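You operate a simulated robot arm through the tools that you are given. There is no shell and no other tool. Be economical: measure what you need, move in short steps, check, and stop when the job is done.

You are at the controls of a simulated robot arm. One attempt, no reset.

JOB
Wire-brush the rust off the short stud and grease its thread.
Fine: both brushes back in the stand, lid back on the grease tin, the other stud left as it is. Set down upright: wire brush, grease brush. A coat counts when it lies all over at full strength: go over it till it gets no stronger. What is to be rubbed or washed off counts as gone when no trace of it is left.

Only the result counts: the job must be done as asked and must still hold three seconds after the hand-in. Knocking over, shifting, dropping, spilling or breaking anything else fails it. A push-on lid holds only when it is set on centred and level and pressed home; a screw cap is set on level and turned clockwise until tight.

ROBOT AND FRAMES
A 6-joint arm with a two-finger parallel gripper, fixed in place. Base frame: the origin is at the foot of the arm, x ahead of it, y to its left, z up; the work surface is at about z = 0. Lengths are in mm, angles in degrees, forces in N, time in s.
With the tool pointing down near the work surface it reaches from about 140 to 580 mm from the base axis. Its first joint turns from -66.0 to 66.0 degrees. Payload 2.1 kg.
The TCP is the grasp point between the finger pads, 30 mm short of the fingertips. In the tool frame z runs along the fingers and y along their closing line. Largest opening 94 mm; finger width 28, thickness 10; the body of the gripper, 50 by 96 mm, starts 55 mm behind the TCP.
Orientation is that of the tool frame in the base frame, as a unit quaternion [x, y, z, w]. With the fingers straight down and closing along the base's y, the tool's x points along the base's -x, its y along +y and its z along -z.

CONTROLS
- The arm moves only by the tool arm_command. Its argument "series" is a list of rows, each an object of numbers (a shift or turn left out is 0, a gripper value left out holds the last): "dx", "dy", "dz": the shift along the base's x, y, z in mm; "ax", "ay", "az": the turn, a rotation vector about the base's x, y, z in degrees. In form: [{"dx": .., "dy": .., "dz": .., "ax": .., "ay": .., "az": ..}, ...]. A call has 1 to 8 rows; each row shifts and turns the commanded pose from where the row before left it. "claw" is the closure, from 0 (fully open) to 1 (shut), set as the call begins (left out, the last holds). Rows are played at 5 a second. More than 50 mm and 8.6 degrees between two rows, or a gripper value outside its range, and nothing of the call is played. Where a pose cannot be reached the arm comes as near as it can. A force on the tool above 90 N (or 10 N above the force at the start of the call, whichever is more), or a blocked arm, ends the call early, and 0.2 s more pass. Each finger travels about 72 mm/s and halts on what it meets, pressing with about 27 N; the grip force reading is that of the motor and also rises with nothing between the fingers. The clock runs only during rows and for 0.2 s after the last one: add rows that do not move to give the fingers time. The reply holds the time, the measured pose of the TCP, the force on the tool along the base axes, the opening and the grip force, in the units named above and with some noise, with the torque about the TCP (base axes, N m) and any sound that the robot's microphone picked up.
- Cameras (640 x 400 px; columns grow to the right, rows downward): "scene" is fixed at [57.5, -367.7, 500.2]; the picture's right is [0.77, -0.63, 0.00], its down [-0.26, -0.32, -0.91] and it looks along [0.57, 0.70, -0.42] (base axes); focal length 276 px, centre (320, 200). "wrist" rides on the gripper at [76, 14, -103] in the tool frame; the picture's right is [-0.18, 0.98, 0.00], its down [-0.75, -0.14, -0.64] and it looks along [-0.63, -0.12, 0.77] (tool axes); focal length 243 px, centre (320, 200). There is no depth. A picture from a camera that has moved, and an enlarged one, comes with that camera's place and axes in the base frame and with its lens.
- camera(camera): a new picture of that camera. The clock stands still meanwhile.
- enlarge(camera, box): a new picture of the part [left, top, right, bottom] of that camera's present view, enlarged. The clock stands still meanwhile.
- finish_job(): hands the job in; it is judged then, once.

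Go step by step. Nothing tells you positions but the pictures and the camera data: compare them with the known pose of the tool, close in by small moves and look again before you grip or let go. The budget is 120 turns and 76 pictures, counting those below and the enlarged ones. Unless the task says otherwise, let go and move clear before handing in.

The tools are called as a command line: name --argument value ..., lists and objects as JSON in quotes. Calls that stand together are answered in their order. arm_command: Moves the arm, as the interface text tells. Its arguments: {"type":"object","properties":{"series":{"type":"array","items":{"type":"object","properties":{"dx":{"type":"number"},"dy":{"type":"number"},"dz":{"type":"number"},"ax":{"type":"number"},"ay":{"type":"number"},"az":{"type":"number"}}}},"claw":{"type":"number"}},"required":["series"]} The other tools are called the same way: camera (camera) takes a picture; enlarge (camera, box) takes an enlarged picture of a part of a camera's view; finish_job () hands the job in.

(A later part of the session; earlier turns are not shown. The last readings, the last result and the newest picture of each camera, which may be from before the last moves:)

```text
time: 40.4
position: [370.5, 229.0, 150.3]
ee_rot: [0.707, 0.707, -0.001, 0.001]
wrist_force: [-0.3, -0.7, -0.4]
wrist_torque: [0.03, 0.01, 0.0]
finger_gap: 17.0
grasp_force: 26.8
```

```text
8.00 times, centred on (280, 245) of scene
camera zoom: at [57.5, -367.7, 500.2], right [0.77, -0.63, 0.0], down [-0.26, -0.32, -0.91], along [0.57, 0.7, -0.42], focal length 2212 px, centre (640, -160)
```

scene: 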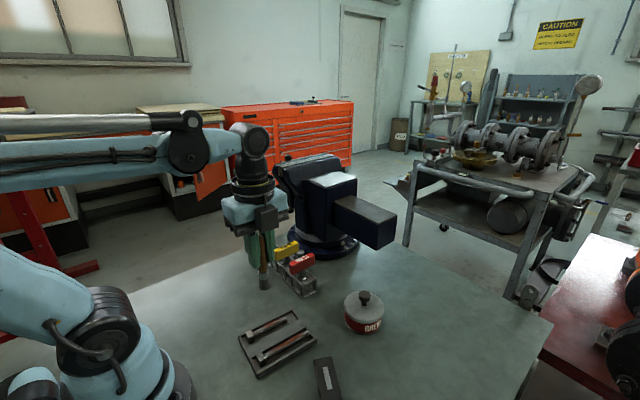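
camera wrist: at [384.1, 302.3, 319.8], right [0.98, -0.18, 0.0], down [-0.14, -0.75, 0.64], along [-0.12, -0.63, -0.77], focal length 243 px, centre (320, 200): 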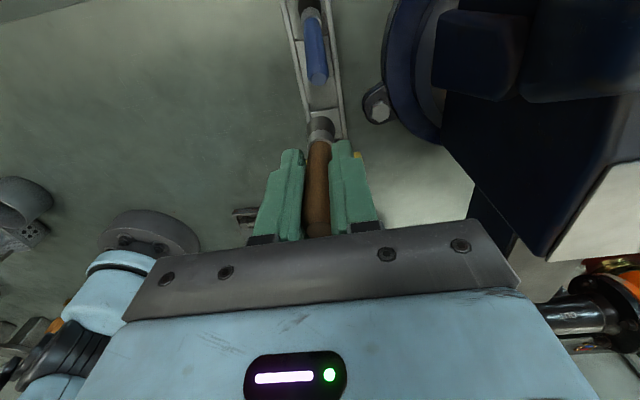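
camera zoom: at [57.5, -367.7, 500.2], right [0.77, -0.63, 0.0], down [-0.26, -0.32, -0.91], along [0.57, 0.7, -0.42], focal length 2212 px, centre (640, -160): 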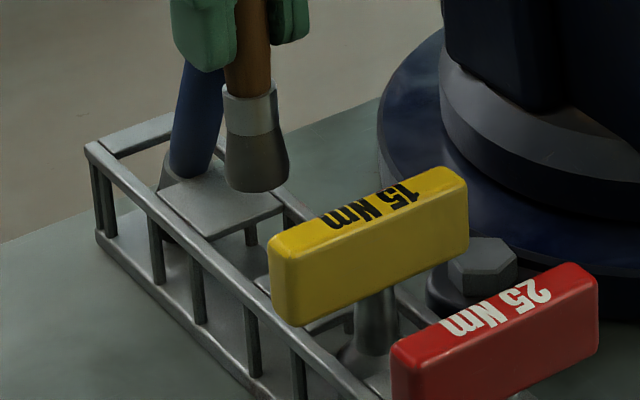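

The slot for brown is centred near y≈220, x≈370 (plate edge at y≈237). Shift -6 in y and lower into the slot.

arm_command --series '[{"dy": -6}, {"dz": -20}, {"dz": -18}, {}]'

enlarge --camera "scene" --box '[240, 220, 320, 270]'

```text
time: 41.4
position: [371.4, 222.1, 112.1]
ee_rot: [0.707, 0.707, -0.001, 0.0]
wrist_force: [0.0, 0.0, 0.0]
wrist_torque: [0.0, -0.02, -0.01]
finger_gap: 16.7
grasp_force: 27.1
```

```text
8.00 times, centred on (280, 245) of scene
camera zoom: at [57.5, -367.7, 500.2], right [0.77, -0.63, 0.0], down [-0.26, -0.32, -0.91], along [0.57, 0.7, -0.42], focal length 2212 px, centre (640, -160)
```

zoom: 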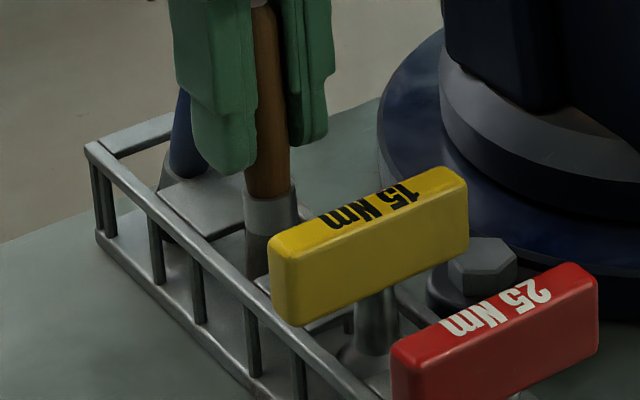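

arm_command --series '[{"dz": -8}, {"dz": -5}, {"dz": -3}, {}]'

```text
time: 42.4
position: [368.9, 221.6, 96.8]
ee_rot: [0.708, 0.707, -0.001, 0.001]
wrist_force: [-0.1, 0.0, -0.3]
wrist_torque: [-0.02, 0.02, -0.01]
finger_gap: 16.7
grasp_force: 27.0
```

arm_command --series '[{"dz": -2}, {"dz": -2}, {"dz": -1}, {}]'

```text
time: 43.4
position: [368.9, 221.0, 92.8]
ee_rot: [0.708, 0.707, -0.001, 0.001]
wrist_force: [0.7, -0.2, -0.8]
wrist_torque: [0.0, 0.02, -0.04]
finger_gap: 16.7
grasp_force: 27.3
```

arm_command --series '[{"dz": -2}, {"dz": -1.5}, {}]'

```text
time: 44.2
position: [369.7, 222.6, 88.8]
ee_rot: [0.707, 0.707, 0.0, 0.0]
wrist_force: [0.1, -0.9, -0.4]
wrist_torque: [0.0, 0.04, -0.01]
finger_gap: 16.8
grasp_force: 27.2
```

arm_command --series '[{"dz": -1.5}, {"dz": -1.5}, {}]'

```text
time: 45.0
position: [369.3, 224.2, 85.5]
ee_rot: [0.707, 0.707, -0.001, 0.001]
wrist_force: [0.8, -0.7, 24.2]
wrist_torque: [0.01, 0.02, -0.01]
finger_gap: 16.7
grasp_force: 27.7
```

Seated. Back off slightly, release and rise straight up.

arm_command --series '[{"dz": 1}, {}]'

arm_command --series '[{}, {}, {}, {"dz": 10}, {"dz": 25}, {"dz": 30}, {"dz": 30}, {"dz": 30}]' --claw 0.5

enlarge --camera "scene" --box '[230, 200, 400, 306]'

camera --camera "wrist"

```text
time: 45.6
position: [369.6, 222.0, 86.2]
ee_rot: [0.707, 0.707, 0.0, 0.001]
wrist_force: [-0.3, 0.1, -1.6]
wrist_torque: [-0.03, -0.01, 0.03]
finger_gap: 16.7
grasp_force: 26.9
```

```text
time: 47.4
position: [370.2, 221.9, 209.8]
ee_rot: [0.707, 0.707, 0.0, 0.001]
wrist_force: [-0.5, 0.3, -0.1]
wrist_torque: [0.05, -0.03, 0.02]
finger_gap: 47.0
grasp_force: 0.1
```

```text
3.76 times, centred on (315, 253) of scene
camera zoom: at [57.5, -367.7, 500.2], right [0.77, -0.63, 0.0], down [-0.26, -0.32, -0.91], along [0.57, 0.7, -0.42], focal length 1041 px, centre (339, 0)
```

zoom: 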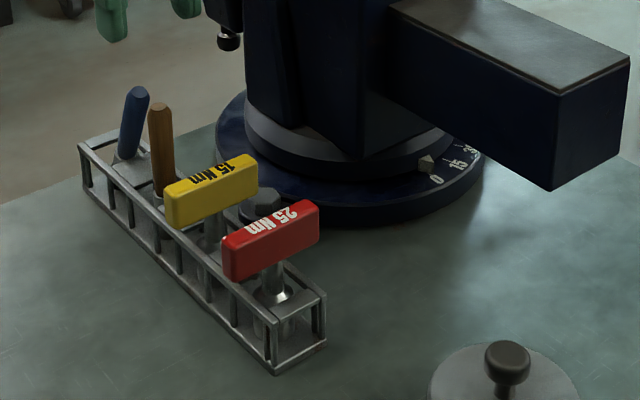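

```text
29 pictures are left
camera wrist: at [384.9, 296.8, 311.8], right [0.98, -0.18, 0.0], down [-0.14, -0.75, 0.64], along [-0.12, -0.63, -0.77], focal length 243 px, centre (320, 200)
```

wrist: 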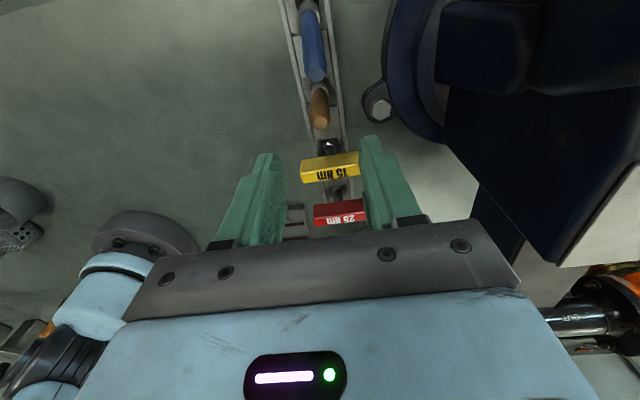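

Wire brush stands upright in its slot. Next: go above the grease tin lid at about (411,-82).

arm_command --series '[{"dx": 3, "dy": -38}, {"dx": 3, "dy": -38}, {"dx": 5, "dy": -38}, {"dx": 5, "dy": -38}, {"dx": 5, "dy": -38}, {"dx": 5, "dy": -38}, {"dx": 7, "dy": -38, "dz": -20}, {"dx": 7, "dy": -38, "dz": -20}]'

camera --camera "wrist"

enlarge --camera "scene" --box '[316, 260, 412, 320]'

```text
time: 49.2
position: [408.9, -83.4, 171.2]
ee_rot: [0.708, 0.707, -0.001, 0.0]
wrist_force: [0.1, -0.5, -0.2]
wrist_torque: [0.0, 0.01, 0.0]
finger_gap: 46.9
grasp_force: 0.0
```

```text
28 pictures are left
camera wrist: at [423.0, -8.3, 273.3], right [0.98, -0.18, 0.0], down [-0.14, -0.75, 0.64], along [-0.12, -0.63, -0.77], focal length 243 px, centre (320, 200)
```

wrist: 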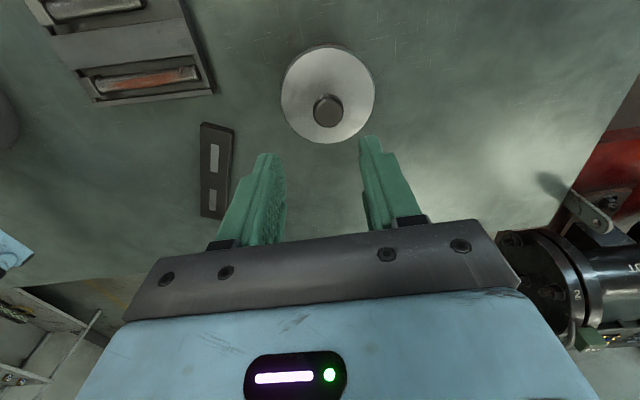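

```text
6.67 times, centred on (364, 290) of scene
camera zoom: at [57.5, -367.7, 500.2], right [0.77, -0.63, 0.0], down [-0.26, -0.32, -0.91], along [0.57, 0.7, -0.42], focal length 1843 px, centre (27, -400)
```

zoom: 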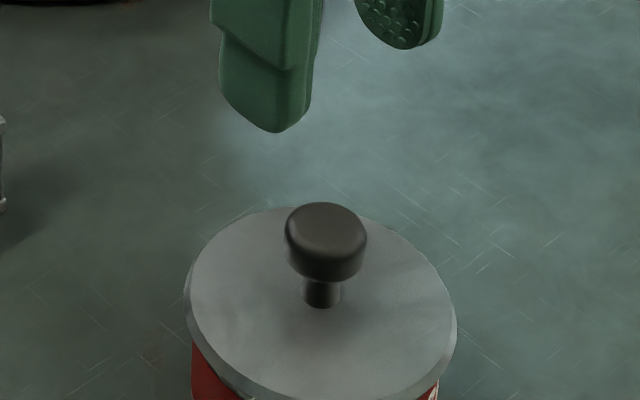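

Knob is near (417,-77), top z≈69, lid top z≈38. Align and come down above the knob, then check.

arm_command --series '[{"dx": 8, "dy": 6, "dz": -30}, {"dz": -31}, {}]'

camera --camera "wrist"

```text
time: 50.0
position: [418.2, -74.3, 108.9]
ee_rot: [0.707, 0.707, -0.001, 0.001]
wrist_force: [0.2, -1.3, -0.2]
wrist_torque: [0.0, 0.03, -0.02]
finger_gap: 47.0
grasp_force: 0.0
```

```text
26 pictures are left
camera wrist: at [432.5, 0.2, 211.0], right [0.98, -0.18, 0.0], down [-0.14, -0.75, 0.64], along [-0.12, -0.63, -0.77], focal length 243 px, centre (320, 200)
```

wrist: 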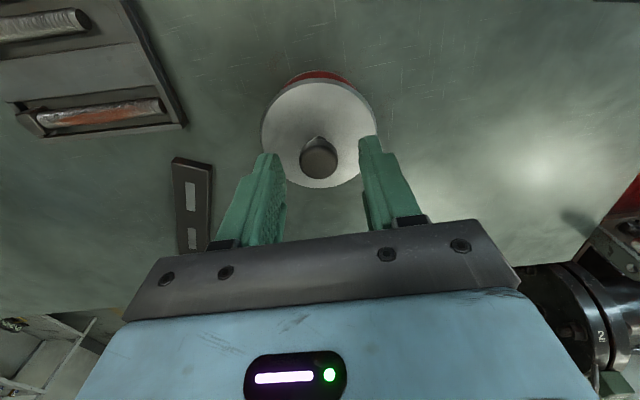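

arm_command --series '[{"dz": -10}, {"dz": -10}, {}]'

camera --camera "wrist"

enlarge --camera "scene" --box '[316, 260, 412, 320]'

```text
time: 50.8
position: [417.1, -75.8, 89.7]
ee_rot: [0.707, 0.707, -0.001, 0.0]
wrist_force: [-0.3, -0.1, -0.6]
wrist_torque: [0.0, 0.0, 0.01]
finger_gap: 47.0
grasp_force: 0.1
```

```text
25 pictures are left
camera wrist: at [432.6, -0.2, 191.4], right [0.98, -0.18, 0.0], down [-0.14, -0.75, 0.64], along [-0.12, -0.63, -0.77], focal length 243 px, centre (320, 200)
```

wrist: 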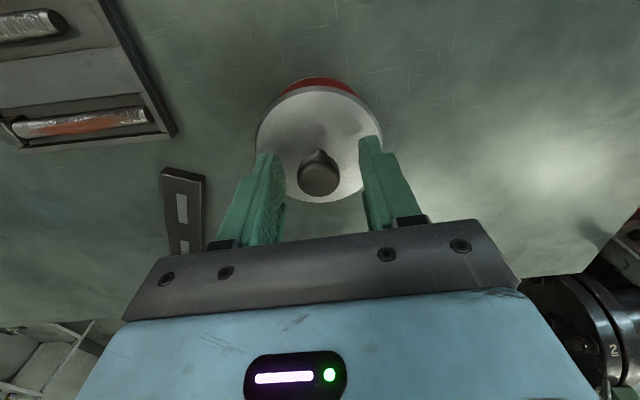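

```text
6.67 times, centred on (364, 290) of scene
camera zoom: at [57.5, -367.7, 500.2], right [0.77, -0.63, 0.0], down [-0.26, -0.32, -0.91], along [0.57, 0.7, -0.42], focal length 1843 px, centre (27, -400)
```

zoom: 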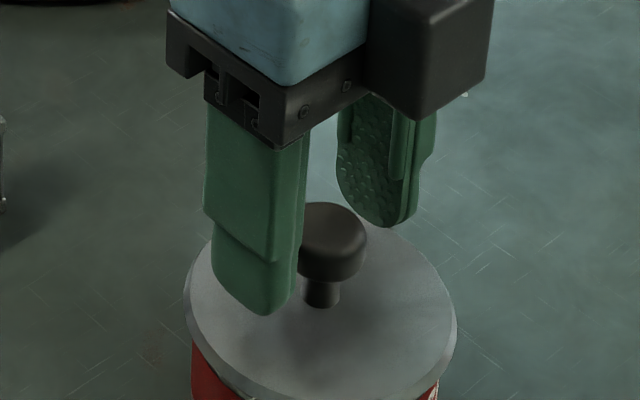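

Fingers straddle the knob well. Lower to z≈77 and close on the knob.

arm_command --series '[{"dy": -1.5, "dz": -6}, {"dz": -6}, {}]'

arm_command --series '[{}, {}, {}, {}]' --claw 1

enlarge --camera "scene" --box '[316, 260, 412, 320]'

```text
time: 51.6
position: [419.1, -77.6, 78.2]
ee_rot: [0.707, 0.707, 0.0, 0.0]
wrist_force: [-0.3, -0.4, 1.8]
wrist_torque: [0.03, 0.02, -0.01]
finger_gap: 46.9
grasp_force: 0.0
```

```text
time: 52.6
position: [417.1, -76.6, 78.7]
ee_rot: [0.707, 0.707, 0.0, 0.001]
wrist_force: [0.7, 0.0, 0.4]
wrist_torque: [-0.03, 0.0, 0.04]
finger_gap: 24.0
grasp_force: 26.9
heard: snap
```

```text
6.67 times, centred on (364, 290) of scene
camera zoom: at [57.5, -367.7, 500.2], right [0.77, -0.63, 0.0], down [-0.26, -0.32, -0.91], along [0.57, 0.7, -0.42], focal length 1843 px, centre (27, -400)
```

zoom: 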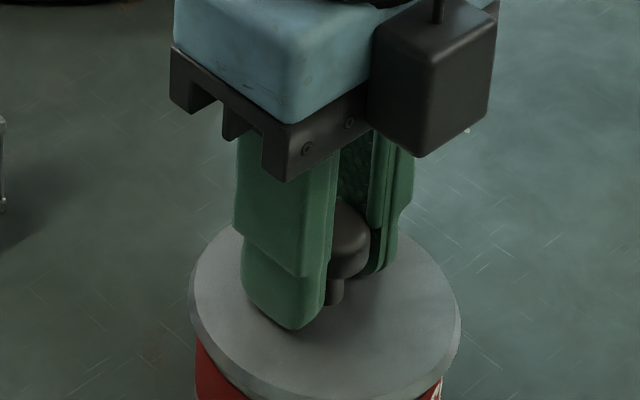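

A snap: the lid popped loose. Lift straight up and check that the tin stays.

arm_command --series '[{"dz": 4}, {"dz": 8}, {"dz": 20}, {"dz": 30}, {"dz": 20}, {}]'

camera --camera "scene"

camera --camera "wrist"

```text
time: 54.0
position: [417.7, -76.2, 160.3]
ee_rot: [0.708, 0.707, 0.0, 0.001]
wrist_force: [-0.3, 0.8, -0.3]
wrist_torque: [0.0, 0.01, 0.02]
finger_gap: 23.7
grasp_force: 26.5
```

```text
22 pictures are left
```

scene: 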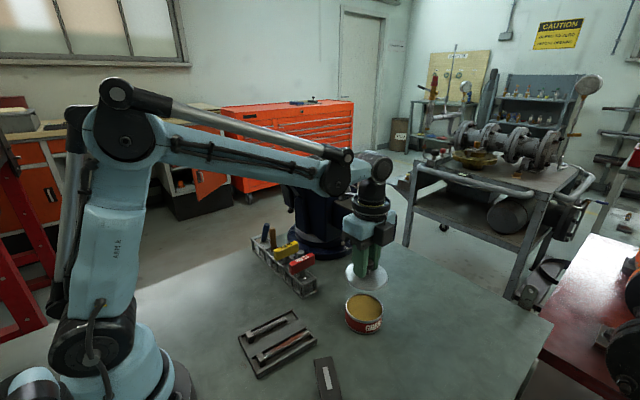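

```text
21 pictures are left
camera wrist: at [431.8, -0.6, 261.9], right [0.98, -0.18, 0.0], down [-0.14, -0.75, 0.64], along [-0.12, -0.63, -0.77], focal length 243 px, centre (320, 200)
```

wrist: 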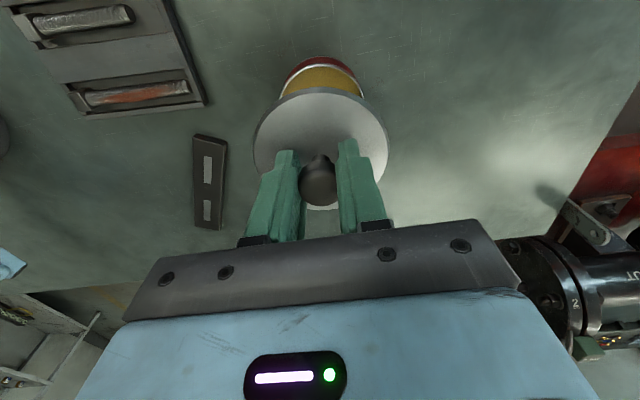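

Lid is off; grease visible. Carry the lid 115 mm to -y and set it down slowly.

arm_command --series '[{"dy": -30}, {"dy": -30}, {"dy": -30}, {"dy": -25}, {"dz": -30}, {"dz": -30}, {"dz": -25}, {}]'

arm_command --series '[{"dz": -5}, {"dz": -5}, {}]'

```text
time: 55.8
position: [416.7, -189.5, 75.6]
ee_rot: [0.708, 0.707, -0.001, 0.0]
wrist_force: [0.3, -0.3, -0.8]
wrist_torque: [0.01, 0.01, 0.0]
finger_gap: 23.7
grasp_force: 27.2
```

```text
time: 56.6
position: [415.9, -191.7, 65.0]
ee_rot: [0.707, 0.707, -0.001, 0.001]
wrist_force: [-0.4, 0.1, -0.8]
wrist_torque: [-0.01, 0.02, 0.01]
finger_gap: 23.8
grasp_force: 27.3
```

arm_command --series '[{"dz": -4}, {"dz": -4}, {}]'

enlarge --camera "scene" --box '[340, 260, 468, 340]'

```text
time: 57.4
position: [417.0, -191.6, 56.7]
ee_rot: [0.707, 0.707, 0.0, 0.0]
wrist_force: [0.6, 0.2, -1.2]
wrist_torque: [0.01, 0.0, 0.04]
finger_gap: 23.7
grasp_force: 27.8
```

```text
5.00 times, centred on (404, 300) of scene
camera zoom: at [57.5, -367.7, 500.2], right [0.77, -0.63, 0.0], down [-0.26, -0.32, -0.91], along [0.57, 0.7, -0.42], focal length 1382 px, centre (-100, -300)
```

zoom: 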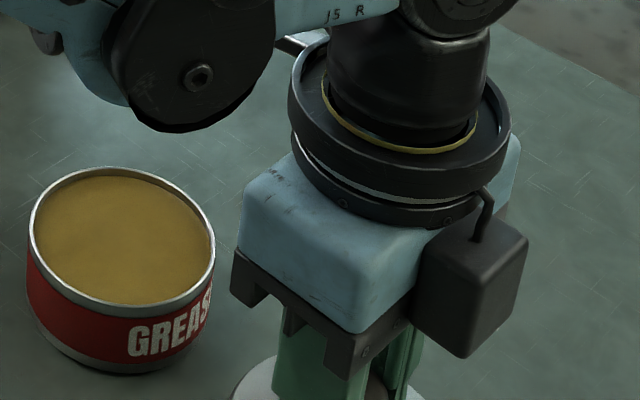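

arm_command --series '[{"dz": -3}, {"dz": -3}, {}]'

arm_command --series '[{"dz": -2}, {"dz": -1.5}, {}]'

```text
time: 58.2
position: [416.7, -191.7, 50.0]
ee_rot: [0.708, 0.707, -0.002, 0.001]
wrist_force: [0.4, 0.5, -0.4]
wrist_torque: [-0.02, -0.01, 0.03]
finger_gap: 23.8
grasp_force: 27.0
```

```text
time: 59.0
position: [417.7, -189.5, 46.4]
ee_rot: [0.707, 0.707, -0.001, 0.0]
wrist_force: [-0.2, 0.1, -0.7]
wrist_torque: [0.0, -0.02, -0.02]
finger_gap: 24.2
grasp_force: 27.5
```

arm_command --series '[{"dz": -2}, {"dz": -1.5}, {}]'

arm_command --series '[{"dz": -1.5}, {"dz": -1.5}, {}]'

```text
time: 59.8
position: [417.9, -192.3, 44.7]
ee_rot: [0.707, 0.707, 0.0, 0.0]
wrist_force: [0.0, -0.6, -0.7]
wrist_torque: [-0.01, 0.01, 0.03]
finger_gap: 24.1
grasp_force: 26.6
```

```text
time: 60.6
position: [418.1, -193.9, 42.7]
ee_rot: [0.707, 0.707, -0.001, 0.001]
wrist_force: [-0.2, -0.3, 0.4]
wrist_torque: [-0.01, -0.01, 0.03]
finger_gap: 23.9
grasp_force: 27.0
```

arm_command --series '[{"dz": -1}, {"dz": -1}, {}]'

enlarge --camera "wrist" --box '[230, 80, 410, 192]'

```text
time: 61.4
position: [419.0, -191.7, 40.0]
ee_rot: [0.707, 0.707, -0.001, 0.001]
wrist_force: [-0.8, -0.1, -0.4]
wrist_torque: [-0.01, 0.01, -0.01]
finger_gap: 23.7
grasp_force: 27.1
```

```text
3.56 times, centred on (320, 136) of wrist
camera zoom: at [432.9, -117.5, 140.6], right [0.98, -0.18, 0.0], down [-0.14, -0.75, 0.64], along [-0.12, -0.63, -0.77], focal length 863 px, centre (320, 428)
```

zoom: 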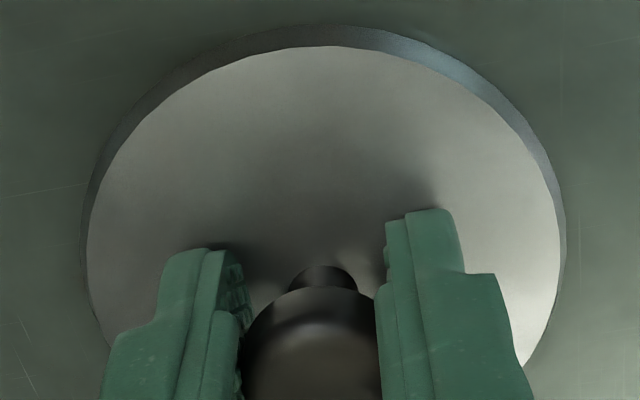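

arm_command --series '[{"dz": -1}, {"dz": -1}, {}]'

```text
time: 62.2
position: [418.0, -193.4, 37.9]
ee_rot: [0.707, 0.707, -0.001, 0.001]
wrist_force: [0.7, 0.1, 11.4]
wrist_torque: [0.02, -0.01, -0.01]
finger_gap: 24.1
grasp_force: 26.6
```

Lid sits on the table. Release and rise, then go to the blue brush.

arm_command --series '[{"dz": 0.7}, {}]'

arm_command --series '[{}, {}, {}, {"dz": 20}, {"dz": 40}, {"dz": 40}, {"dz": 40}, {"dz": 35}]' --claw 0.5

```text
time: 62.8
position: [417.5, -192.6, 38.7]
ee_rot: [0.707, 0.707, -0.001, 0.0]
wrist_force: [-0.7, 0.4, -0.2]
wrist_torque: [0.02, 0.0, 0.01]
finger_gap: 24.0
grasp_force: 27.0
```

```text
time: 64.6
position: [416.4, -189.8, 213.7]
ee_rot: [0.707, 0.707, -0.001, 0.001]
wrist_force: [-0.6, 0.2, 1.4]
wrist_torque: [-0.03, 0.0, 0.04]
finger_gap: 47.0
grasp_force: 0.1
```

arm_command --series '[{"dx": -6, "dy": 46}, {"dx": -6, "dy": 46}, {"dx": -6, "dy": 46}, {"dx": -6, "dy": 46}, {"dx": -6, "dy": 46}, {"dx": -6, "dy": 46}, {"dx": -6, "dy": 46}, {"dx": -4, "dy": 46}]'

arm_command --series '[{"dy": 15, "ax": 6.25}, {"dy": 15, "ax": 6.25}, {"dy": 10, "dz": -15, "ax": 6.25}, {"dy": 10, "dz": -15, "ax": 6.25}, {}]'

camera --camera "wrist"

```text
time: 66.4
position: [372.8, 175.5, 212.6]
ee_rot: [0.708, 0.707, -0.001, 0.0]
wrist_force: [0.3, 0.1, 0.4]
wrist_torque: [-0.02, 0.02, 0.03]
finger_gap: 46.8
grasp_force: 0.1
```

```text
time: 67.6
position: [372.6, 226.3, 184.9]
ee_rot: [0.69, 0.69, 0.153, -0.154]
wrist_force: [-0.2, 0.0, -0.9]
wrist_torque: [0.01, -0.03, -0.03]
finger_gap: 47.1
grasp_force: 0.1
```

```text
18 pictures are left
camera wrist: at [387.7, 250.3, 308.3], right [0.98, -0.17, -0.08], down [-0.14, -0.95, 0.26], along [-0.12, -0.25, -0.96], focal length 243 px, centre (320, 200)
```

wrist: 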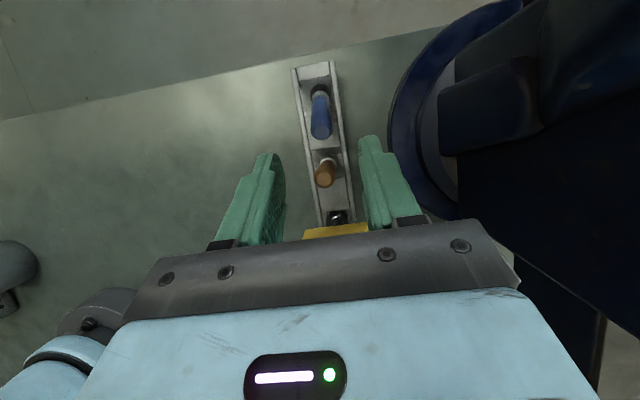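

arm_command --series '[{"dy": 10, "dz": -22}, {"dy": 9, "dz": -22}, {"dy": 9, "dz": -21}, {"dy": 9.5, "dz": -20}, {}]'

enlarge --camera "wrist" --box '[224, 90, 416, 250]'

```text
time: 68.8
position: [372.2, 260.6, 99.4]
ee_rot: [0.691, 0.69, 0.153, -0.153]
wrist_force: [-0.2, 0.1, 0.6]
wrist_torque: [-0.01, 0.01, 0.02]
finger_gap: 46.7
grasp_force: 0.1
```

```text
2.50 times, centred on (320, 170) of wrist
camera zoom: at [387.2, 285.8, 222.9], right [0.98, -0.17, -0.08], down [-0.14, -0.95, 0.26], along [-0.12, -0.25, -0.96], focal length 606 px, centre (320, 275)
```

zoom: 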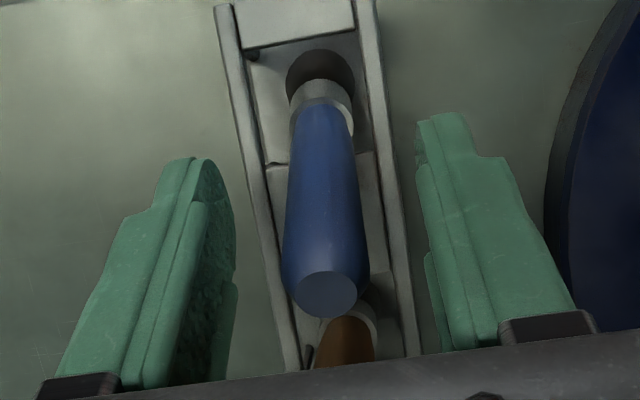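

arm_command --series '[{}, {}, {}, {}]' --claw 1

arm_command --series '[{"dy": -5, "dz": 10}, {"dy": -8, "dz": 18}, {"dy": -8, "dz": 20}, {"dy": -8, "dz": 20}, {"dy": -8, "dz": 25}, {"dz": 20}, {}]'

enlarge --camera "scene" --box '[230, 200, 400, 306]'

```text
time: 69.8
position: [371.9, 260.7, 99.2]
ee_rot: [0.691, 0.69, 0.152, -0.152]
wrist_force: [-0.1, 0.9, 0.3]
wrist_torque: [0.03, 0.05, -0.02]
finger_gap: 16.5
grasp_force: 27.3
```

```text
time: 71.4
position: [370.4, 227.8, 211.3]
ee_rot: [0.691, 0.69, 0.153, -0.152]
wrist_force: [-0.7, -0.1, -0.5]
wrist_torque: [-0.01, -0.02, 0.01]
finger_gap: 16.7
grasp_force: 27.1
```

```text
3.76 times, centred on (315, 253) of scene
camera zoom: at [57.5, -367.7, 500.2], right [0.77, -0.63, 0.0], down [-0.26, -0.32, -0.91], along [0.57, 0.7, -0.42], focal length 1041 px, centre (339, 0)
```

zoom: 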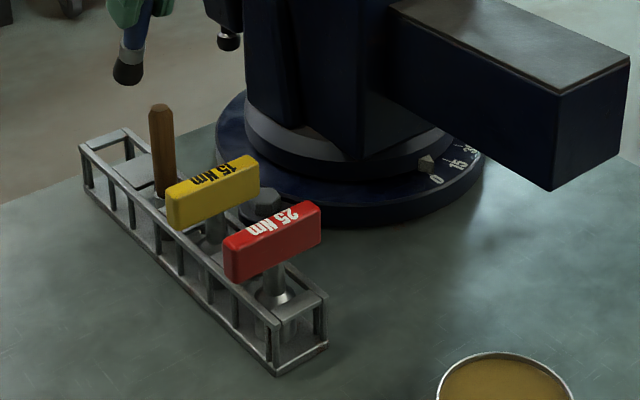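

Blue is out. Straighten and carry to the tin.

arm_command --series '[{"dz": 15, "ax": -6.25}, {"dy": -10, "dz": 5, "ax": -6.25}, {"dx": 5, "dy": -25, "ax": -6.25}, {"dx": 5, "dy": -25, "ax": -6.25}, {"dx": 6, "dy": -40}, {"dx": 6, "dy": -40}, {"dx": 6, "dy": -40}, {"dx": 6, "dy": -40}]'

arm_command --series '[{"dx": 6, "dy": -42}, {"dx": 5, "dy": -42, "dz": -10}, {"dz": -30}, {"dz": -30}, {}]'

enlarge --camera "scene" --box '[300, 256, 428, 336]'

```text
time: 73.2
position: [404.2, 6.0, 231.5]
ee_rot: [0.707, 0.707, -0.001, 0.0]
wrist_force: [0.3, -0.1, -0.9]
wrist_torque: [0.01, -0.01, -0.01]
finger_gap: 16.6
grasp_force: 27.6
```

```text
time: 74.4
position: [417.3, -78.1, 160.3]
ee_rot: [0.707, 0.707, 0.0, 0.001]
wrist_force: [-0.2, 0.4, -0.6]
wrist_torque: [0.02, -0.03, -0.02]
finger_gap: 16.5
grasp_force: 26.9
```

```text
5.00 times, centred on (364, 296) of scene
camera zoom: at [57.5, -367.7, 500.2], right [0.77, -0.63, 0.0], down [-0.26, -0.32, -0.91], along [0.57, 0.7, -0.42], focal length 1382 px, centre (100, -280)
```

zoom: 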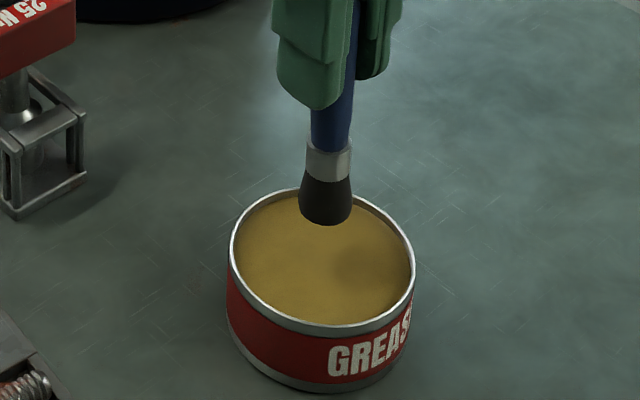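

Well placed over the grease. Dip and work it slightly.

arm_command --series '[{"dz": -18}, {"dz": -10}, {"dz": -8}, {"dx": 4}, {"dx": -8}, {"dx": 4}, {}]'

enlarge --camera "scene" --box '[300, 256, 428, 336]'

```text
time: 76.0
position: [416.1, -75.8, 124.5]
ee_rot: [0.707, 0.707, -0.001, 0.001]
wrist_force: [0.0, 0.0, -0.2]
wrist_torque: [-0.02, 0.0, 0.0]
finger_gap: 16.5
grasp_force: 26.9
```

```text
5.00 times, centred on (364, 296) of scene
camera zoom: at [57.5, -367.7, 500.2], right [0.77, -0.63, 0.0], down [-0.26, -0.32, -0.91], along [0.57, 0.7, -0.42], focal length 1382 px, centre (100, -280)
```

zoom: 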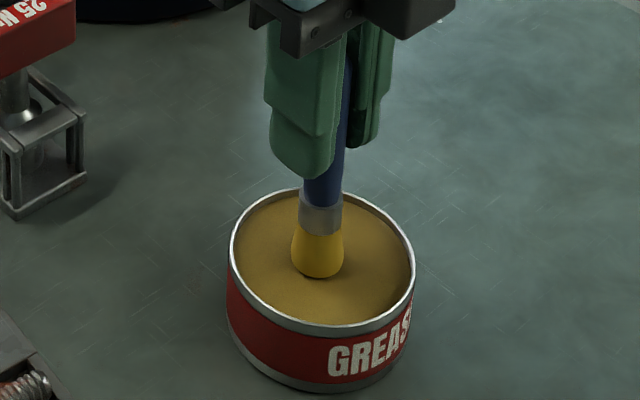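

Bristles are loaded with grease. Lift and carry over the short stud.

arm_command --series '[{"dz": 20}, {"dz": 40}, {"dx": -43, "dy": 25}, {"dx": -43, "dy": 24}, {"dx": -43, "dy": 24}, {"dx": -42, "dy": 24}, {"dz": -30}, {"dz": -26}]'

enlarge --camera "scene" --box '[232, 290, 328, 350]'

```text
time: 77.8
position: [246.3, 21.1, 126.9]
ee_rot: [0.707, 0.707, -0.001, 0.001]
wrist_force: [0.5, -0.1, -0.3]
wrist_torque: [0.01, -0.03, 0.0]
finger_gap: 16.5
grasp_force: 27.1
```

```text
6.67 times, centred on (280, 320) of scene
camera zoom: at [57.5, -367.7, 500.2], right [0.77, -0.63, 0.0], down [-0.26, -0.32, -0.91], along [0.57, 0.7, -0.42], focal length 1843 px, centre (587, -600)
```

zoom: 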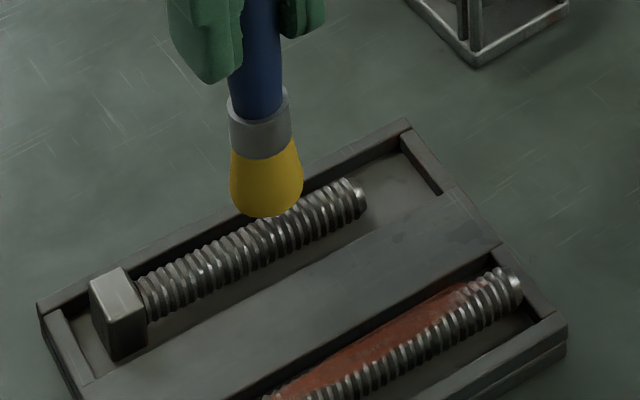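

arm_command --series '[{"dz": -4}, {"dz": -3}, {}]'

```text
time: 78.6
position: [246.1, 20.5, 120.3]
ee_rot: [0.707, 0.708, 0.0, 0.0]
wrist_force: [0.1, 0.6, -1.2]
wrist_torque: [0.02, 0.01, 0.04]
finger_gap: 16.1
grasp_force: 27.0
```

arm_command --series '[{"dz": -2}, {"dz": -1}, {}]'

```text
time: 79.4
position: [246.1, 19.6, 117.7]
ee_rot: [0.707, 0.707, -0.001, 0.0]
wrist_force: [0.0, 0.3, -0.5]
wrist_torque: [0.0, 0.0, 0.02]
finger_gap: 16.6
grasp_force: 26.3
```

arm_command --series '[{"dz": -1.5}, {"dz": -1.5}, {}]'

```text
time: 80.2
position: [245.5, 18.9, 115.9]
ee_rot: [0.707, 0.707, 0.0, 0.0]
wrist_force: [0.0, -0.3, -1.2]
wrist_torque: [0.01, 0.01, -0.02]
finger_gap: 16.3
grasp_force: 26.3
```

arm_command --series '[{"dz": -1.5}, {"dz": -1.5}, {}]'

enlarge --camera "scene" --box '[232, 290, 328, 350]'

```text
time: 81.0
position: [244.5, 19.3, 114.2]
ee_rot: [0.707, 0.707, -0.001, 0.001]
wrist_force: [0.2, 0.0, 0.1]
wrist_torque: [0.02, -0.03, -0.06]
finger_gap: 16.2
grasp_force: 27.6
```

```text
6.67 times, centred on (280, 320) of scene
camera zoom: at [57.5, -367.7, 500.2], right [0.77, -0.63, 0.0], down [-0.26, -0.32, -0.91], along [0.57, 0.7, -0.42], focal length 1843 px, centre (587, -600)
```

zoom: 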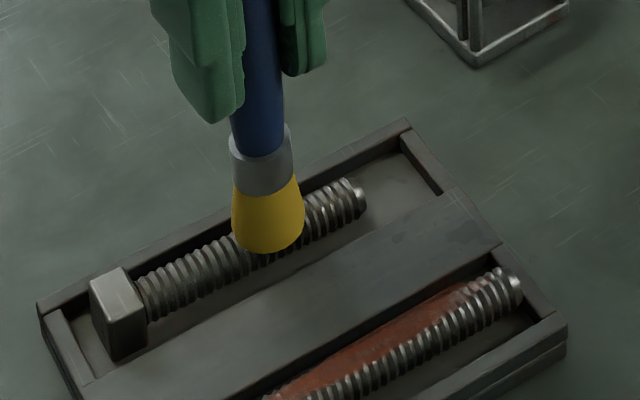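

arm_command --series '[{"dz": -1}, {"dz": -1}, {}]'

```text
time: 81.8
position: [244.8, 19.9, 112.3]
ee_rot: [0.707, 0.707, 0.0, 0.001]
wrist_force: [0.0, 0.3, -1.0]
wrist_torque: [0.0, 0.01, 0.0]
finger_gap: 16.5
grasp_force: 27.0
```

arm_command --series '[{"dz": -1}, {"dz": -1}, {}]'

```text
time: 82.6
position: [245.7, 19.9, 110.7]
ee_rot: [0.707, 0.708, -0.001, 0.0]
wrist_force: [0.9, 0.1, 20.7]
wrist_torque: [0.05, 0.07, 0.01]
finger_gap: 16.5
grasp_force: 26.9
```

Contact. Ease slightly and stroke the thread end to end.

arm_command --series '[{"dz": 0.4}, {"dx": 10, "dy": -0.6}, {"dx": 10, "dy": -0.6}, {"dx": 9, "dy": -0.6}, {"dx": -10, "dy": 0.6}, {"dx": -10, "dy": 0.6}, {"dx": -9, "dy": 0.6}, {"dx": -10, "dy": 0.6}]'

arm_command --series '[{"dx": -10, "dy": 0.6}, {"dx": -8, "dy": 0.5}, {"dx": 10, "dy": -0.6}, {"dx": 10, "dy": -0.6}, {"dx": 10, "dy": -0.6}, {"dx": 10, "dy": -0.6}, {"dx": 10, "dy": -0.6}, {}]'

enlarge --camera "scene" --box '[232, 290, 328, 350]'

```text
time: 84.4
position: [236.1, 19.6, 108.0]
ee_rot: [0.707, 0.707, 0.0, 0.001]
wrist_force: [7.0, -0.9, 21.8]
wrist_torque: [-0.04, -0.49, 0.0]
finger_gap: 16.9
grasp_force: 27.3
```

```text
time: 86.2
position: [267.3, 17.7, 108.3]
ee_rot: [0.707, 0.708, -0.001, 0.001]
wrist_force: [0.5, 0.3, -1.2]
wrist_torque: [-0.02, -0.01, 0.0]
finger_gap: 16.6
grasp_force: 27.5
```

```text
6.67 times, centred on (280, 320) of scene
camera zoom: at [57.5, -367.7, 500.2], right [0.77, -0.63, 0.0], down [-0.26, -0.32, -0.91], along [0.57, 0.7, -0.42], focal length 1843 px, centre (587, -600)
```

zoom: 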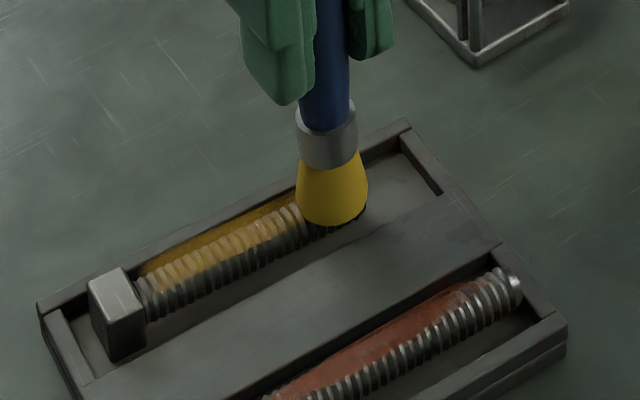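

Grease is going on. More strokes slightly lower, with offsets to both sides.

arm_command --series '[{"dy": -3, "dz": -0.8}, {"dx": 6, "dy": -0.4}, {"dx": -10, "dy": 0.6}, {"dx": -10, "dy": 0.6}, {"dx": -10, "dy": 0.6}, {"dx": -10, "dy": 0.6}, {"dx": -10, "dy": 0.6}, {"dx": -7, "dy": 0.4}]'

arm_command --series '[{"dy": 3}, {"dx": 10, "dy": -0.6}, {"dx": 10, "dy": -0.6}, {"dx": 10, "dy": -0.6}, {"dx": 10, "dy": -0.6}, {"dx": 10, "dy": -0.6}, {"dx": 7, "dy": -0.4}, {}]'

arm_command --series '[{"dy": 2, "dz": 0}, {"dx": -10, "dy": 0.6}, {"dx": -10, "dy": 0.6}, {"dx": -10, "dy": 0.6}, {"dx": -10, "dy": 0.6}, {"dx": -10, "dy": 0.6}, {"dx": -7, "dy": 0.4}, {"dy": -2}]'

enlarge --camera "scene" --box '[232, 290, 328, 350]'

```text
time: 88.0
position: [217.4, 17.5, 109.4]
ee_rot: [0.707, 0.707, 0.001, 0.002]
wrist_force: [8.0, -1.0, 26.1]
wrist_torque: [0.05, -0.54, -0.03]
finger_gap: 16.9
grasp_force: 26.8
```

```text
time: 89.8
position: [271.6, 16.6, 108.8]
ee_rot: [0.707, 0.708, -0.001, 0.001]
wrist_force: [0.0, -0.3, -0.4]
wrist_torque: [0.0, 0.02, 0.0]
finger_gap: 16.7
grasp_force: 27.2
```

```text
time: 91.6
position: [216.1, 22.0, 108.2]
ee_rot: [0.707, 0.707, 0.0, 0.0]
wrist_force: [1.0, 1.3, 1.1]
wrist_torque: [0.05, 0.04, -0.04]
finger_gap: 16.5
grasp_force: 27.6
```

```text
6.67 times, centred on (280, 320) of scene
camera zoom: at [57.5, -367.7, 500.2], right [0.77, -0.63, 0.0], down [-0.26, -0.32, -0.91], along [0.57, 0.7, -0.42], focal length 1843 px, centre (587, -600)
```

zoom: 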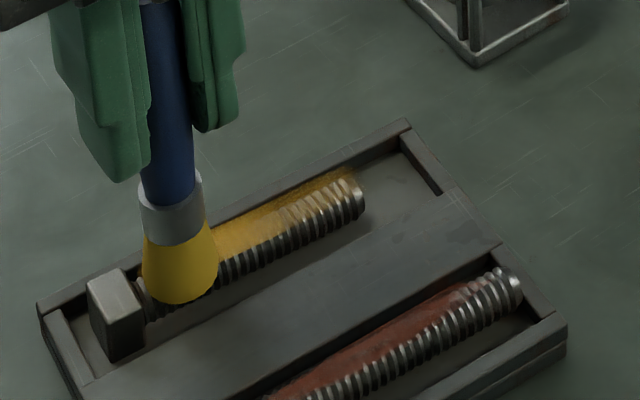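

arm_command --series '[{"dx": 12, "dy": -0.7}, {"dx": 12, "dy": -0.7, "dz": -0.4}, {"dx": 12, "dy": -0.7, "dz": -0.6}, {"dx": 12, "dy": -0.7}, {"dx": 10, "dy": -0.6}, {"dx": -12, "dy": 0.7}, {"dx": -12, "dy": 0.7}, {"dx": 12, "dy": -0.7}]'

arm_command --series '[{"dx": 12, "dy": -0.7}, {"dx": -12, "dy": 0.7}, {"dx": -12, "dy": 0.7}, {"dx": 12, "dy": -0.7}, {"dx": 12, "dy": -0.7}, {"dx": -10, "dy": 0.6}, {"dx": -12, "dy": 0.7}, {"dx": -12, "dy": 0.7}]'

arm_command --series '[{"dx": -12, "dy": 0.7, "dz": 0.5}, {"dx": -12, "dy": 0.7}, {"dx": 12, "dy": -0.7}, {"dx": 12, "dy": -0.7}, {"dx": -12, "dy": 0.7}, {"dx": -12, "dy": 0.7}, {}]'

enlarge --camera "scene" --box '[240, 305, 304, 345]'

```text
time: 93.4
position: [261.6, 19.1, 107.9]
ee_rot: [0.707, 0.707, 0.0, 0.0]
wrist_force: [-0.2, -0.4, -0.3]
wrist_torque: [-0.02, 0.01, 0.02]
finger_gap: 16.8
grasp_force: 26.4
```

```text
time: 95.2
position: [240.7, 19.4, 106.5]
ee_rot: [0.707, 0.707, 0.001, 0.001]
wrist_force: [4.5, -0.8, 11.4]
wrist_torque: [0.0, -0.21, 0.0]
finger_gap: 16.8
grasp_force: 27.4
```

```text
time: 96.8
position: [214.7, 22.7, 108.8]
ee_rot: [0.707, 0.707, -0.001, 0.001]
wrist_force: [1.4, 0.2, -0.6]
wrist_torque: [0.01, -0.01, 0.0]
finger_gap: 16.6
grasp_force: 27.1
```

```text
10.00 times, centred on (272, 325) of scene
camera zoom: at [57.5, -367.7, 500.2], right [0.77, -0.63, 0.0], down [-0.26, -0.32, -0.91], along [0.57, 0.7, -0.42], focal length 2765 px, centre (800, -1050)
```

zoom: 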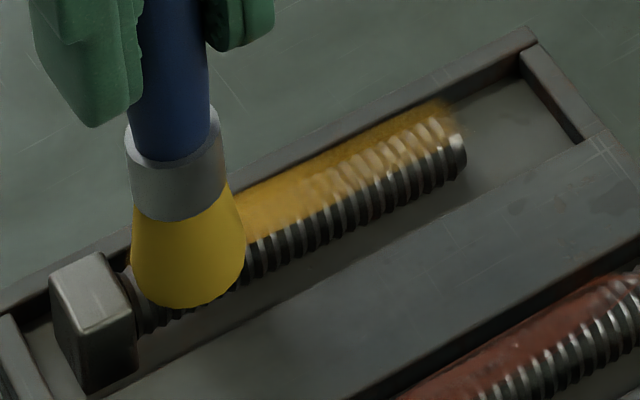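

The +y half is strong; the -y half and tip are thinner. Stroke there next.

arm_command --series '[{"dy": -4}, {"dx": 12, "dy": -0.7}, {"dx": 12, "dy": -0.7}, {"dx": 12, "dy": -0.7, "dz": -0.5}, {"dx": 12, "dy": -0.7, "dz": -0.5}, {"dx": 12, "dy": -0.7}, {"dx": -12, "dy": 0.7}, {"dx": -12, "dy": 0.7}]'

arm_command --series '[{"dx": 12, "dy": -0.7}, {"dx": 12, "dy": -0.7}, {"dx": -12, "dy": 0.7}, {"dx": -12, "dy": 0.7}, {"dx": 12, "dy": -0.7}, {"dx": 12, "dy": -0.7}, {"dx": -12, "dy": 0.7}, {"dx": -12, "dy": 0.7}]'

arm_command --series '[{"dx": -12, "dy": 0.7, "dz": 0.5}, {"dx": -12, "dy": 0.7}, {"dx": -12, "dy": 0.7}, {"dx": 12, "dy": -0.7}, {"dx": 12, "dy": -0.7}, {"dx": -12, "dy": 0.7}, {"dx": -12, "dy": 0.7}, {}]'

enlarge --camera "scene" --box '[240, 305, 304, 345]'

```text
time: 98.6
position: [254.5, 16.3, 106.6]
ee_rot: [0.707, 0.707, -0.001, 0.0]
wrist_force: [0.5, -0.5, -0.8]
wrist_torque: [0.0, 0.03, 0.03]
finger_gap: 16.4
grasp_force: 27.3
```

```text
time: 100.4
position: [250.6, 13.3, 107.5]
ee_rot: [0.707, 0.707, -0.001, 0.001]
wrist_force: [1.0, -0.1, -0.3]
wrist_torque: [-0.01, -0.02, 0.01]
finger_gap: 16.6
grasp_force: 27.1
```

```text
time: 102.2
position: [216.1, 15.7, 107.8]
ee_rot: [0.707, 0.707, 0.0, 0.001]
wrist_force: [0.2, 0.3, -0.2]
wrist_torque: [-0.01, 0.01, 0.03]
finger_gap: 16.5
grasp_force: 27.5
```

```text
10.00 times, centred on (272, 325) of scene
camera zoom: at [57.5, -367.7, 500.2], right [0.77, -0.63, 0.0], down [-0.26, -0.32, -0.91], along [0.57, 0.7, -0.42], focal length 2765 px, centre (800, -1050)
```

zoom: 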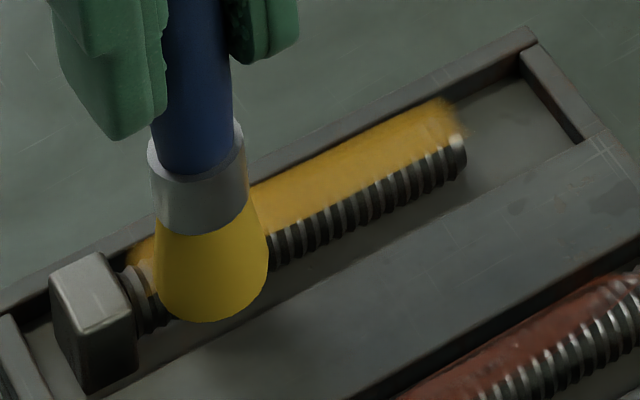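

Coat is now nearly solid. More strokes at the head end and tip, then lift off for inspection.

arm_command --series '[{"dx": -2, "dy": 3}, {"dx": 8, "dy": -0.5}, {"dx": -8, "dy": 0.5}, {"dy": 2}, {"dx": 10, "dy": -0.6}, {"dx": -10, "dy": 0.6}, {"dy": -5}, {"dx": 8, "dy": -0.5}]'

arm_command --series '[{"dx": 12, "dy": 1}, {"dx": 12, "dy": -0.7}, {"dx": 12, "dy": -0.7, "dz": -0.5}, {"dx": 12, "dy": -0.7}, {"dx": 6, "dy": 2}, {"dx": -12, "dy": 0.7}, {"dx": 12, "dy": -0.7}, {"dx": -10, "dy": -3}]'

arm_command --series '[{"dx": 10, "dy": -0.7}, {"dx": -12, "dy": 0.7}, {"dx": -12, "dy": 2}, {"dx": -12, "dy": 0.7}, {"dx": -12, "dy": 0.7}, {"dx": -12, "dy": 0.7}]'

arm_command --series '[{"dz": 15}, {"dz": 25, "dx": -8}, {"dz": 25, "dx": -10}, {}]'

enlarge --camera "wrist" --box '[280, 50, 408, 130]'

```text
time: 104.0
position: [223.3, 16.7, 108.2]
ee_rot: [0.708, 0.707, -0.001, 0.001]
wrist_force: [0.2, -0.3, -0.5]
wrist_torque: [-0.03, 0.04, 0.0]
finger_gap: 16.7
grasp_force: 27.2
```

```text
time: 105.8
position: [267.7, 12.4, 107.1]
ee_rot: [0.706, 0.708, -0.001, 0.001]
wrist_force: [0.4, -0.2, -0.9]
wrist_torque: [-0.04, 0.0, -0.01]
finger_gap: 16.8
grasp_force: 27.0
```

```text
time: 107.2
position: [217.1, 19.9, 108.4]
ee_rot: [0.707, 0.707, 0.0, 0.0]
wrist_force: [2.7, -0.2, 5.6]
wrist_torque: [-0.05, -0.14, 0.02]
finger_gap: 16.6
grasp_force: 27.3
```

```text
time: 108.2
position: [197.8, 20.1, 171.2]
ee_rot: [0.707, 0.708, -0.001, 0.001]
wrist_force: [0.3, 0.4, -1.1]
wrist_torque: [0.0, 0.02, -0.01]
finger_gap: 16.5
grasp_force: 27.1
```

```text
5.00 times, centred on (344, 90) of wrist
camera zoom: at [212.5, 93.8, 273.6], right [0.98, -0.18, 0.0], down [-0.14, -0.75, 0.64], along [-0.12, -0.63, -0.77], focal length 1213 px, centre (200, 750)
```

zoom: 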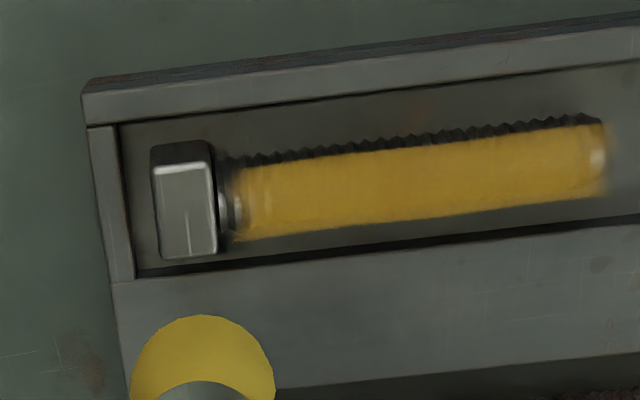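

Nearly full strength; only the extreme tip and the head end look thinner. I'll dwell on both ends.

arm_command --series '[{"dx": 10, "dz": -25}, {"dx": 8, "dz": -25}, {"dx": 0, "dz": -12}, {"dz": -1.5}, {"dx": -3}, {"dy": 3}, {"dy": -3}, {"dy": -3}]'

arm_command --series '[{"dy": 3}, {"dx": -1.5}, {"dy": 3}, {"dy": -6}, {"dy": 3}, {"dx": 5}, {"dx": -5}, {"dy": -3}]'

arm_command --series '[{"dy": 3}, {"dx": 12, "dy": -0.7}, {"dx": 12, "dy": -0.7}, {"dx": 12, "dy": -0.7}, {"dx": 12, "dy": -0.7}, {"dx": 12, "dy": -0.7}, {"dx": 4}, {"dy": 2}]'

arm_command --series '[{"dy": -5}, {"dx": -6, "dy": 3}, {"dx": 8}, {"dx": -8}, {"dy": -2}, {"dx": 8}, {"dy": 4}, {"dx": -8}]'

```text
time: 110.0
position: [213.6, 17.5, 108.6]
ee_rot: [0.707, 0.707, -0.001, 0.0]
wrist_force: [0.4, 0.9, 3.5]
wrist_torque: [0.07, 0.03, 0.02]
finger_gap: 16.5
grasp_force: 27.4
```

```text
time: 111.8
position: [212.3, 14.2, 107.6]
ee_rot: [0.707, 0.707, 0.0, 0.001]
wrist_force: [-0.2, -0.4, 0.0]
wrist_torque: [0.01, 0.0, -0.03]
finger_gap: 16.5
grasp_force: 27.3
```

```text
time: 113.6
position: [275.6, 16.8, 108.2]
ee_rot: [0.707, 0.707, -0.001, 0.001]
wrist_force: [0.3, 1.0, 0.1]
wrist_torque: [0.01, -0.05, -0.03]
finger_gap: 16.5
grasp_force: 27.2
```

```text
time: 115.4
position: [269.8, 17.8, 109.1]
ee_rot: [0.708, 0.706, 0.0, 0.0]
wrist_force: [-0.2, 0.2, -0.1]
wrist_torque: [0.0, 0.0, 0.0]
finger_gap: 16.5
grasp_force: 26.9
```

arm_command --series '[{"dz": -1.2}, {"dx": 5}, {"dx": 4}, {"dx": -9}, {"dx": 9}, {"dx": -9}, {"dx": 9}, {}]'

arm_command --series '[{"dx": -12, "dy": 0.7}, {"dx": -12, "dy": 0.7}, {"dx": -12, "dy": 0.7, "dz": 1}, {"dx": -12, "dy": 0.7}, {"dx": -12, "dy": 0.7}, {"dz": 20}, {"dx": -8, "dz": 30}, {"dx": -10, "dz": 15}]'

enlarge --camera "wrist" --box '[280, 50, 408, 130]'

```text
time: 117.2
position: [280.0, 15.6, 108.0]
ee_rot: [0.707, 0.707, -0.001, 0.001]
wrist_force: [0.0, 0.7, 0.0]
wrist_torque: [0.02, -0.03, 0.02]
finger_gap: 16.5
grasp_force: 27.2
```

```text
time: 119.0
position: [200.8, 22.5, 173.4]
ee_rot: [0.708, 0.707, 0.0, 0.0]
wrist_force: [0.4, 0.6, 0.5]
wrist_torque: [0.02, 0.01, -0.03]
finger_gap: 16.4
grasp_force: 27.1
```

```text
5.00 times, centred on (344, 90) of wrist
camera zoom: at [215.5, 97.4, 274.2], right [0.98, -0.18, 0.0], down [-0.14, -0.75, 0.64], along [-0.12, -0.63, -0.77], focal length 1213 px, centre (200, 750)
```

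zoom: 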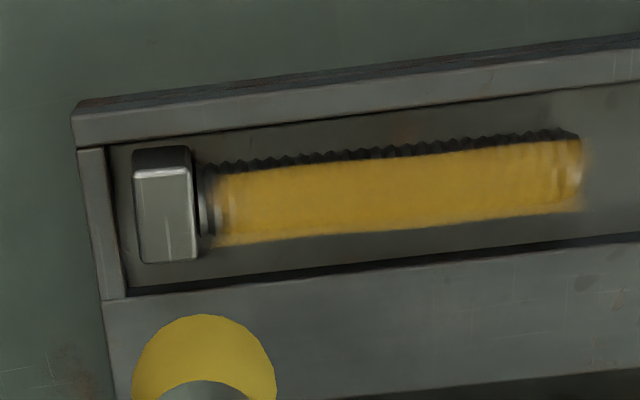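

Slightly thin at the very ends still; one more dwell at both ends with real contact.

arm_command --series '[{"dx": 8, "dy": -1, "dz": -30}, {"dx": 4, "dz": -25}, {"dz": -9}, {"dz": -2}, {}]'

arm_command --series '[{"dx": -2}, {"dx": 5}, {"dx": -5}, {"dy": 3}, {"dx": 5}, {"dx": -5}, {"dy": -5}, {"dx": 5}]'

arm_command --series '[{"dx": -5}, {"dx": 5, "dy": 2}, {"dx": -5}, {"dx": 5}, {"dx": -5}, {"dx": 5}, {"dx": -5}, {"dx": 5}]'

```text
time: 120.2
position: [211.4, 19.6, 108.0]
ee_rot: [0.707, 0.707, -0.001, 0.001]
wrist_force: [-0.5, 0.5, 14.0]
wrist_torque: [0.14, 0.1, 0.01]
finger_gap: 16.4
grasp_force: 26.8
```

```text
time: 122.0
position: [216.2, 17.7, 106.2]
ee_rot: [0.707, 0.707, 0.0, 0.001]
wrist_force: [-2.5, 2.3, 10.4]
wrist_torque: [0.26, 0.29, 0.0]
finger_gap: 16.7
grasp_force: 26.7
```

```text
time: 123.8
position: [215.2, 21.2, 107.1]
ee_rot: [0.707, 0.707, 0.001, 0.001]
wrist_force: [-0.8, 0.1, 7.4]
wrist_torque: [0.02, 0.09, 0.0]
finger_gap: 17.1
grasp_force: 26.7
```

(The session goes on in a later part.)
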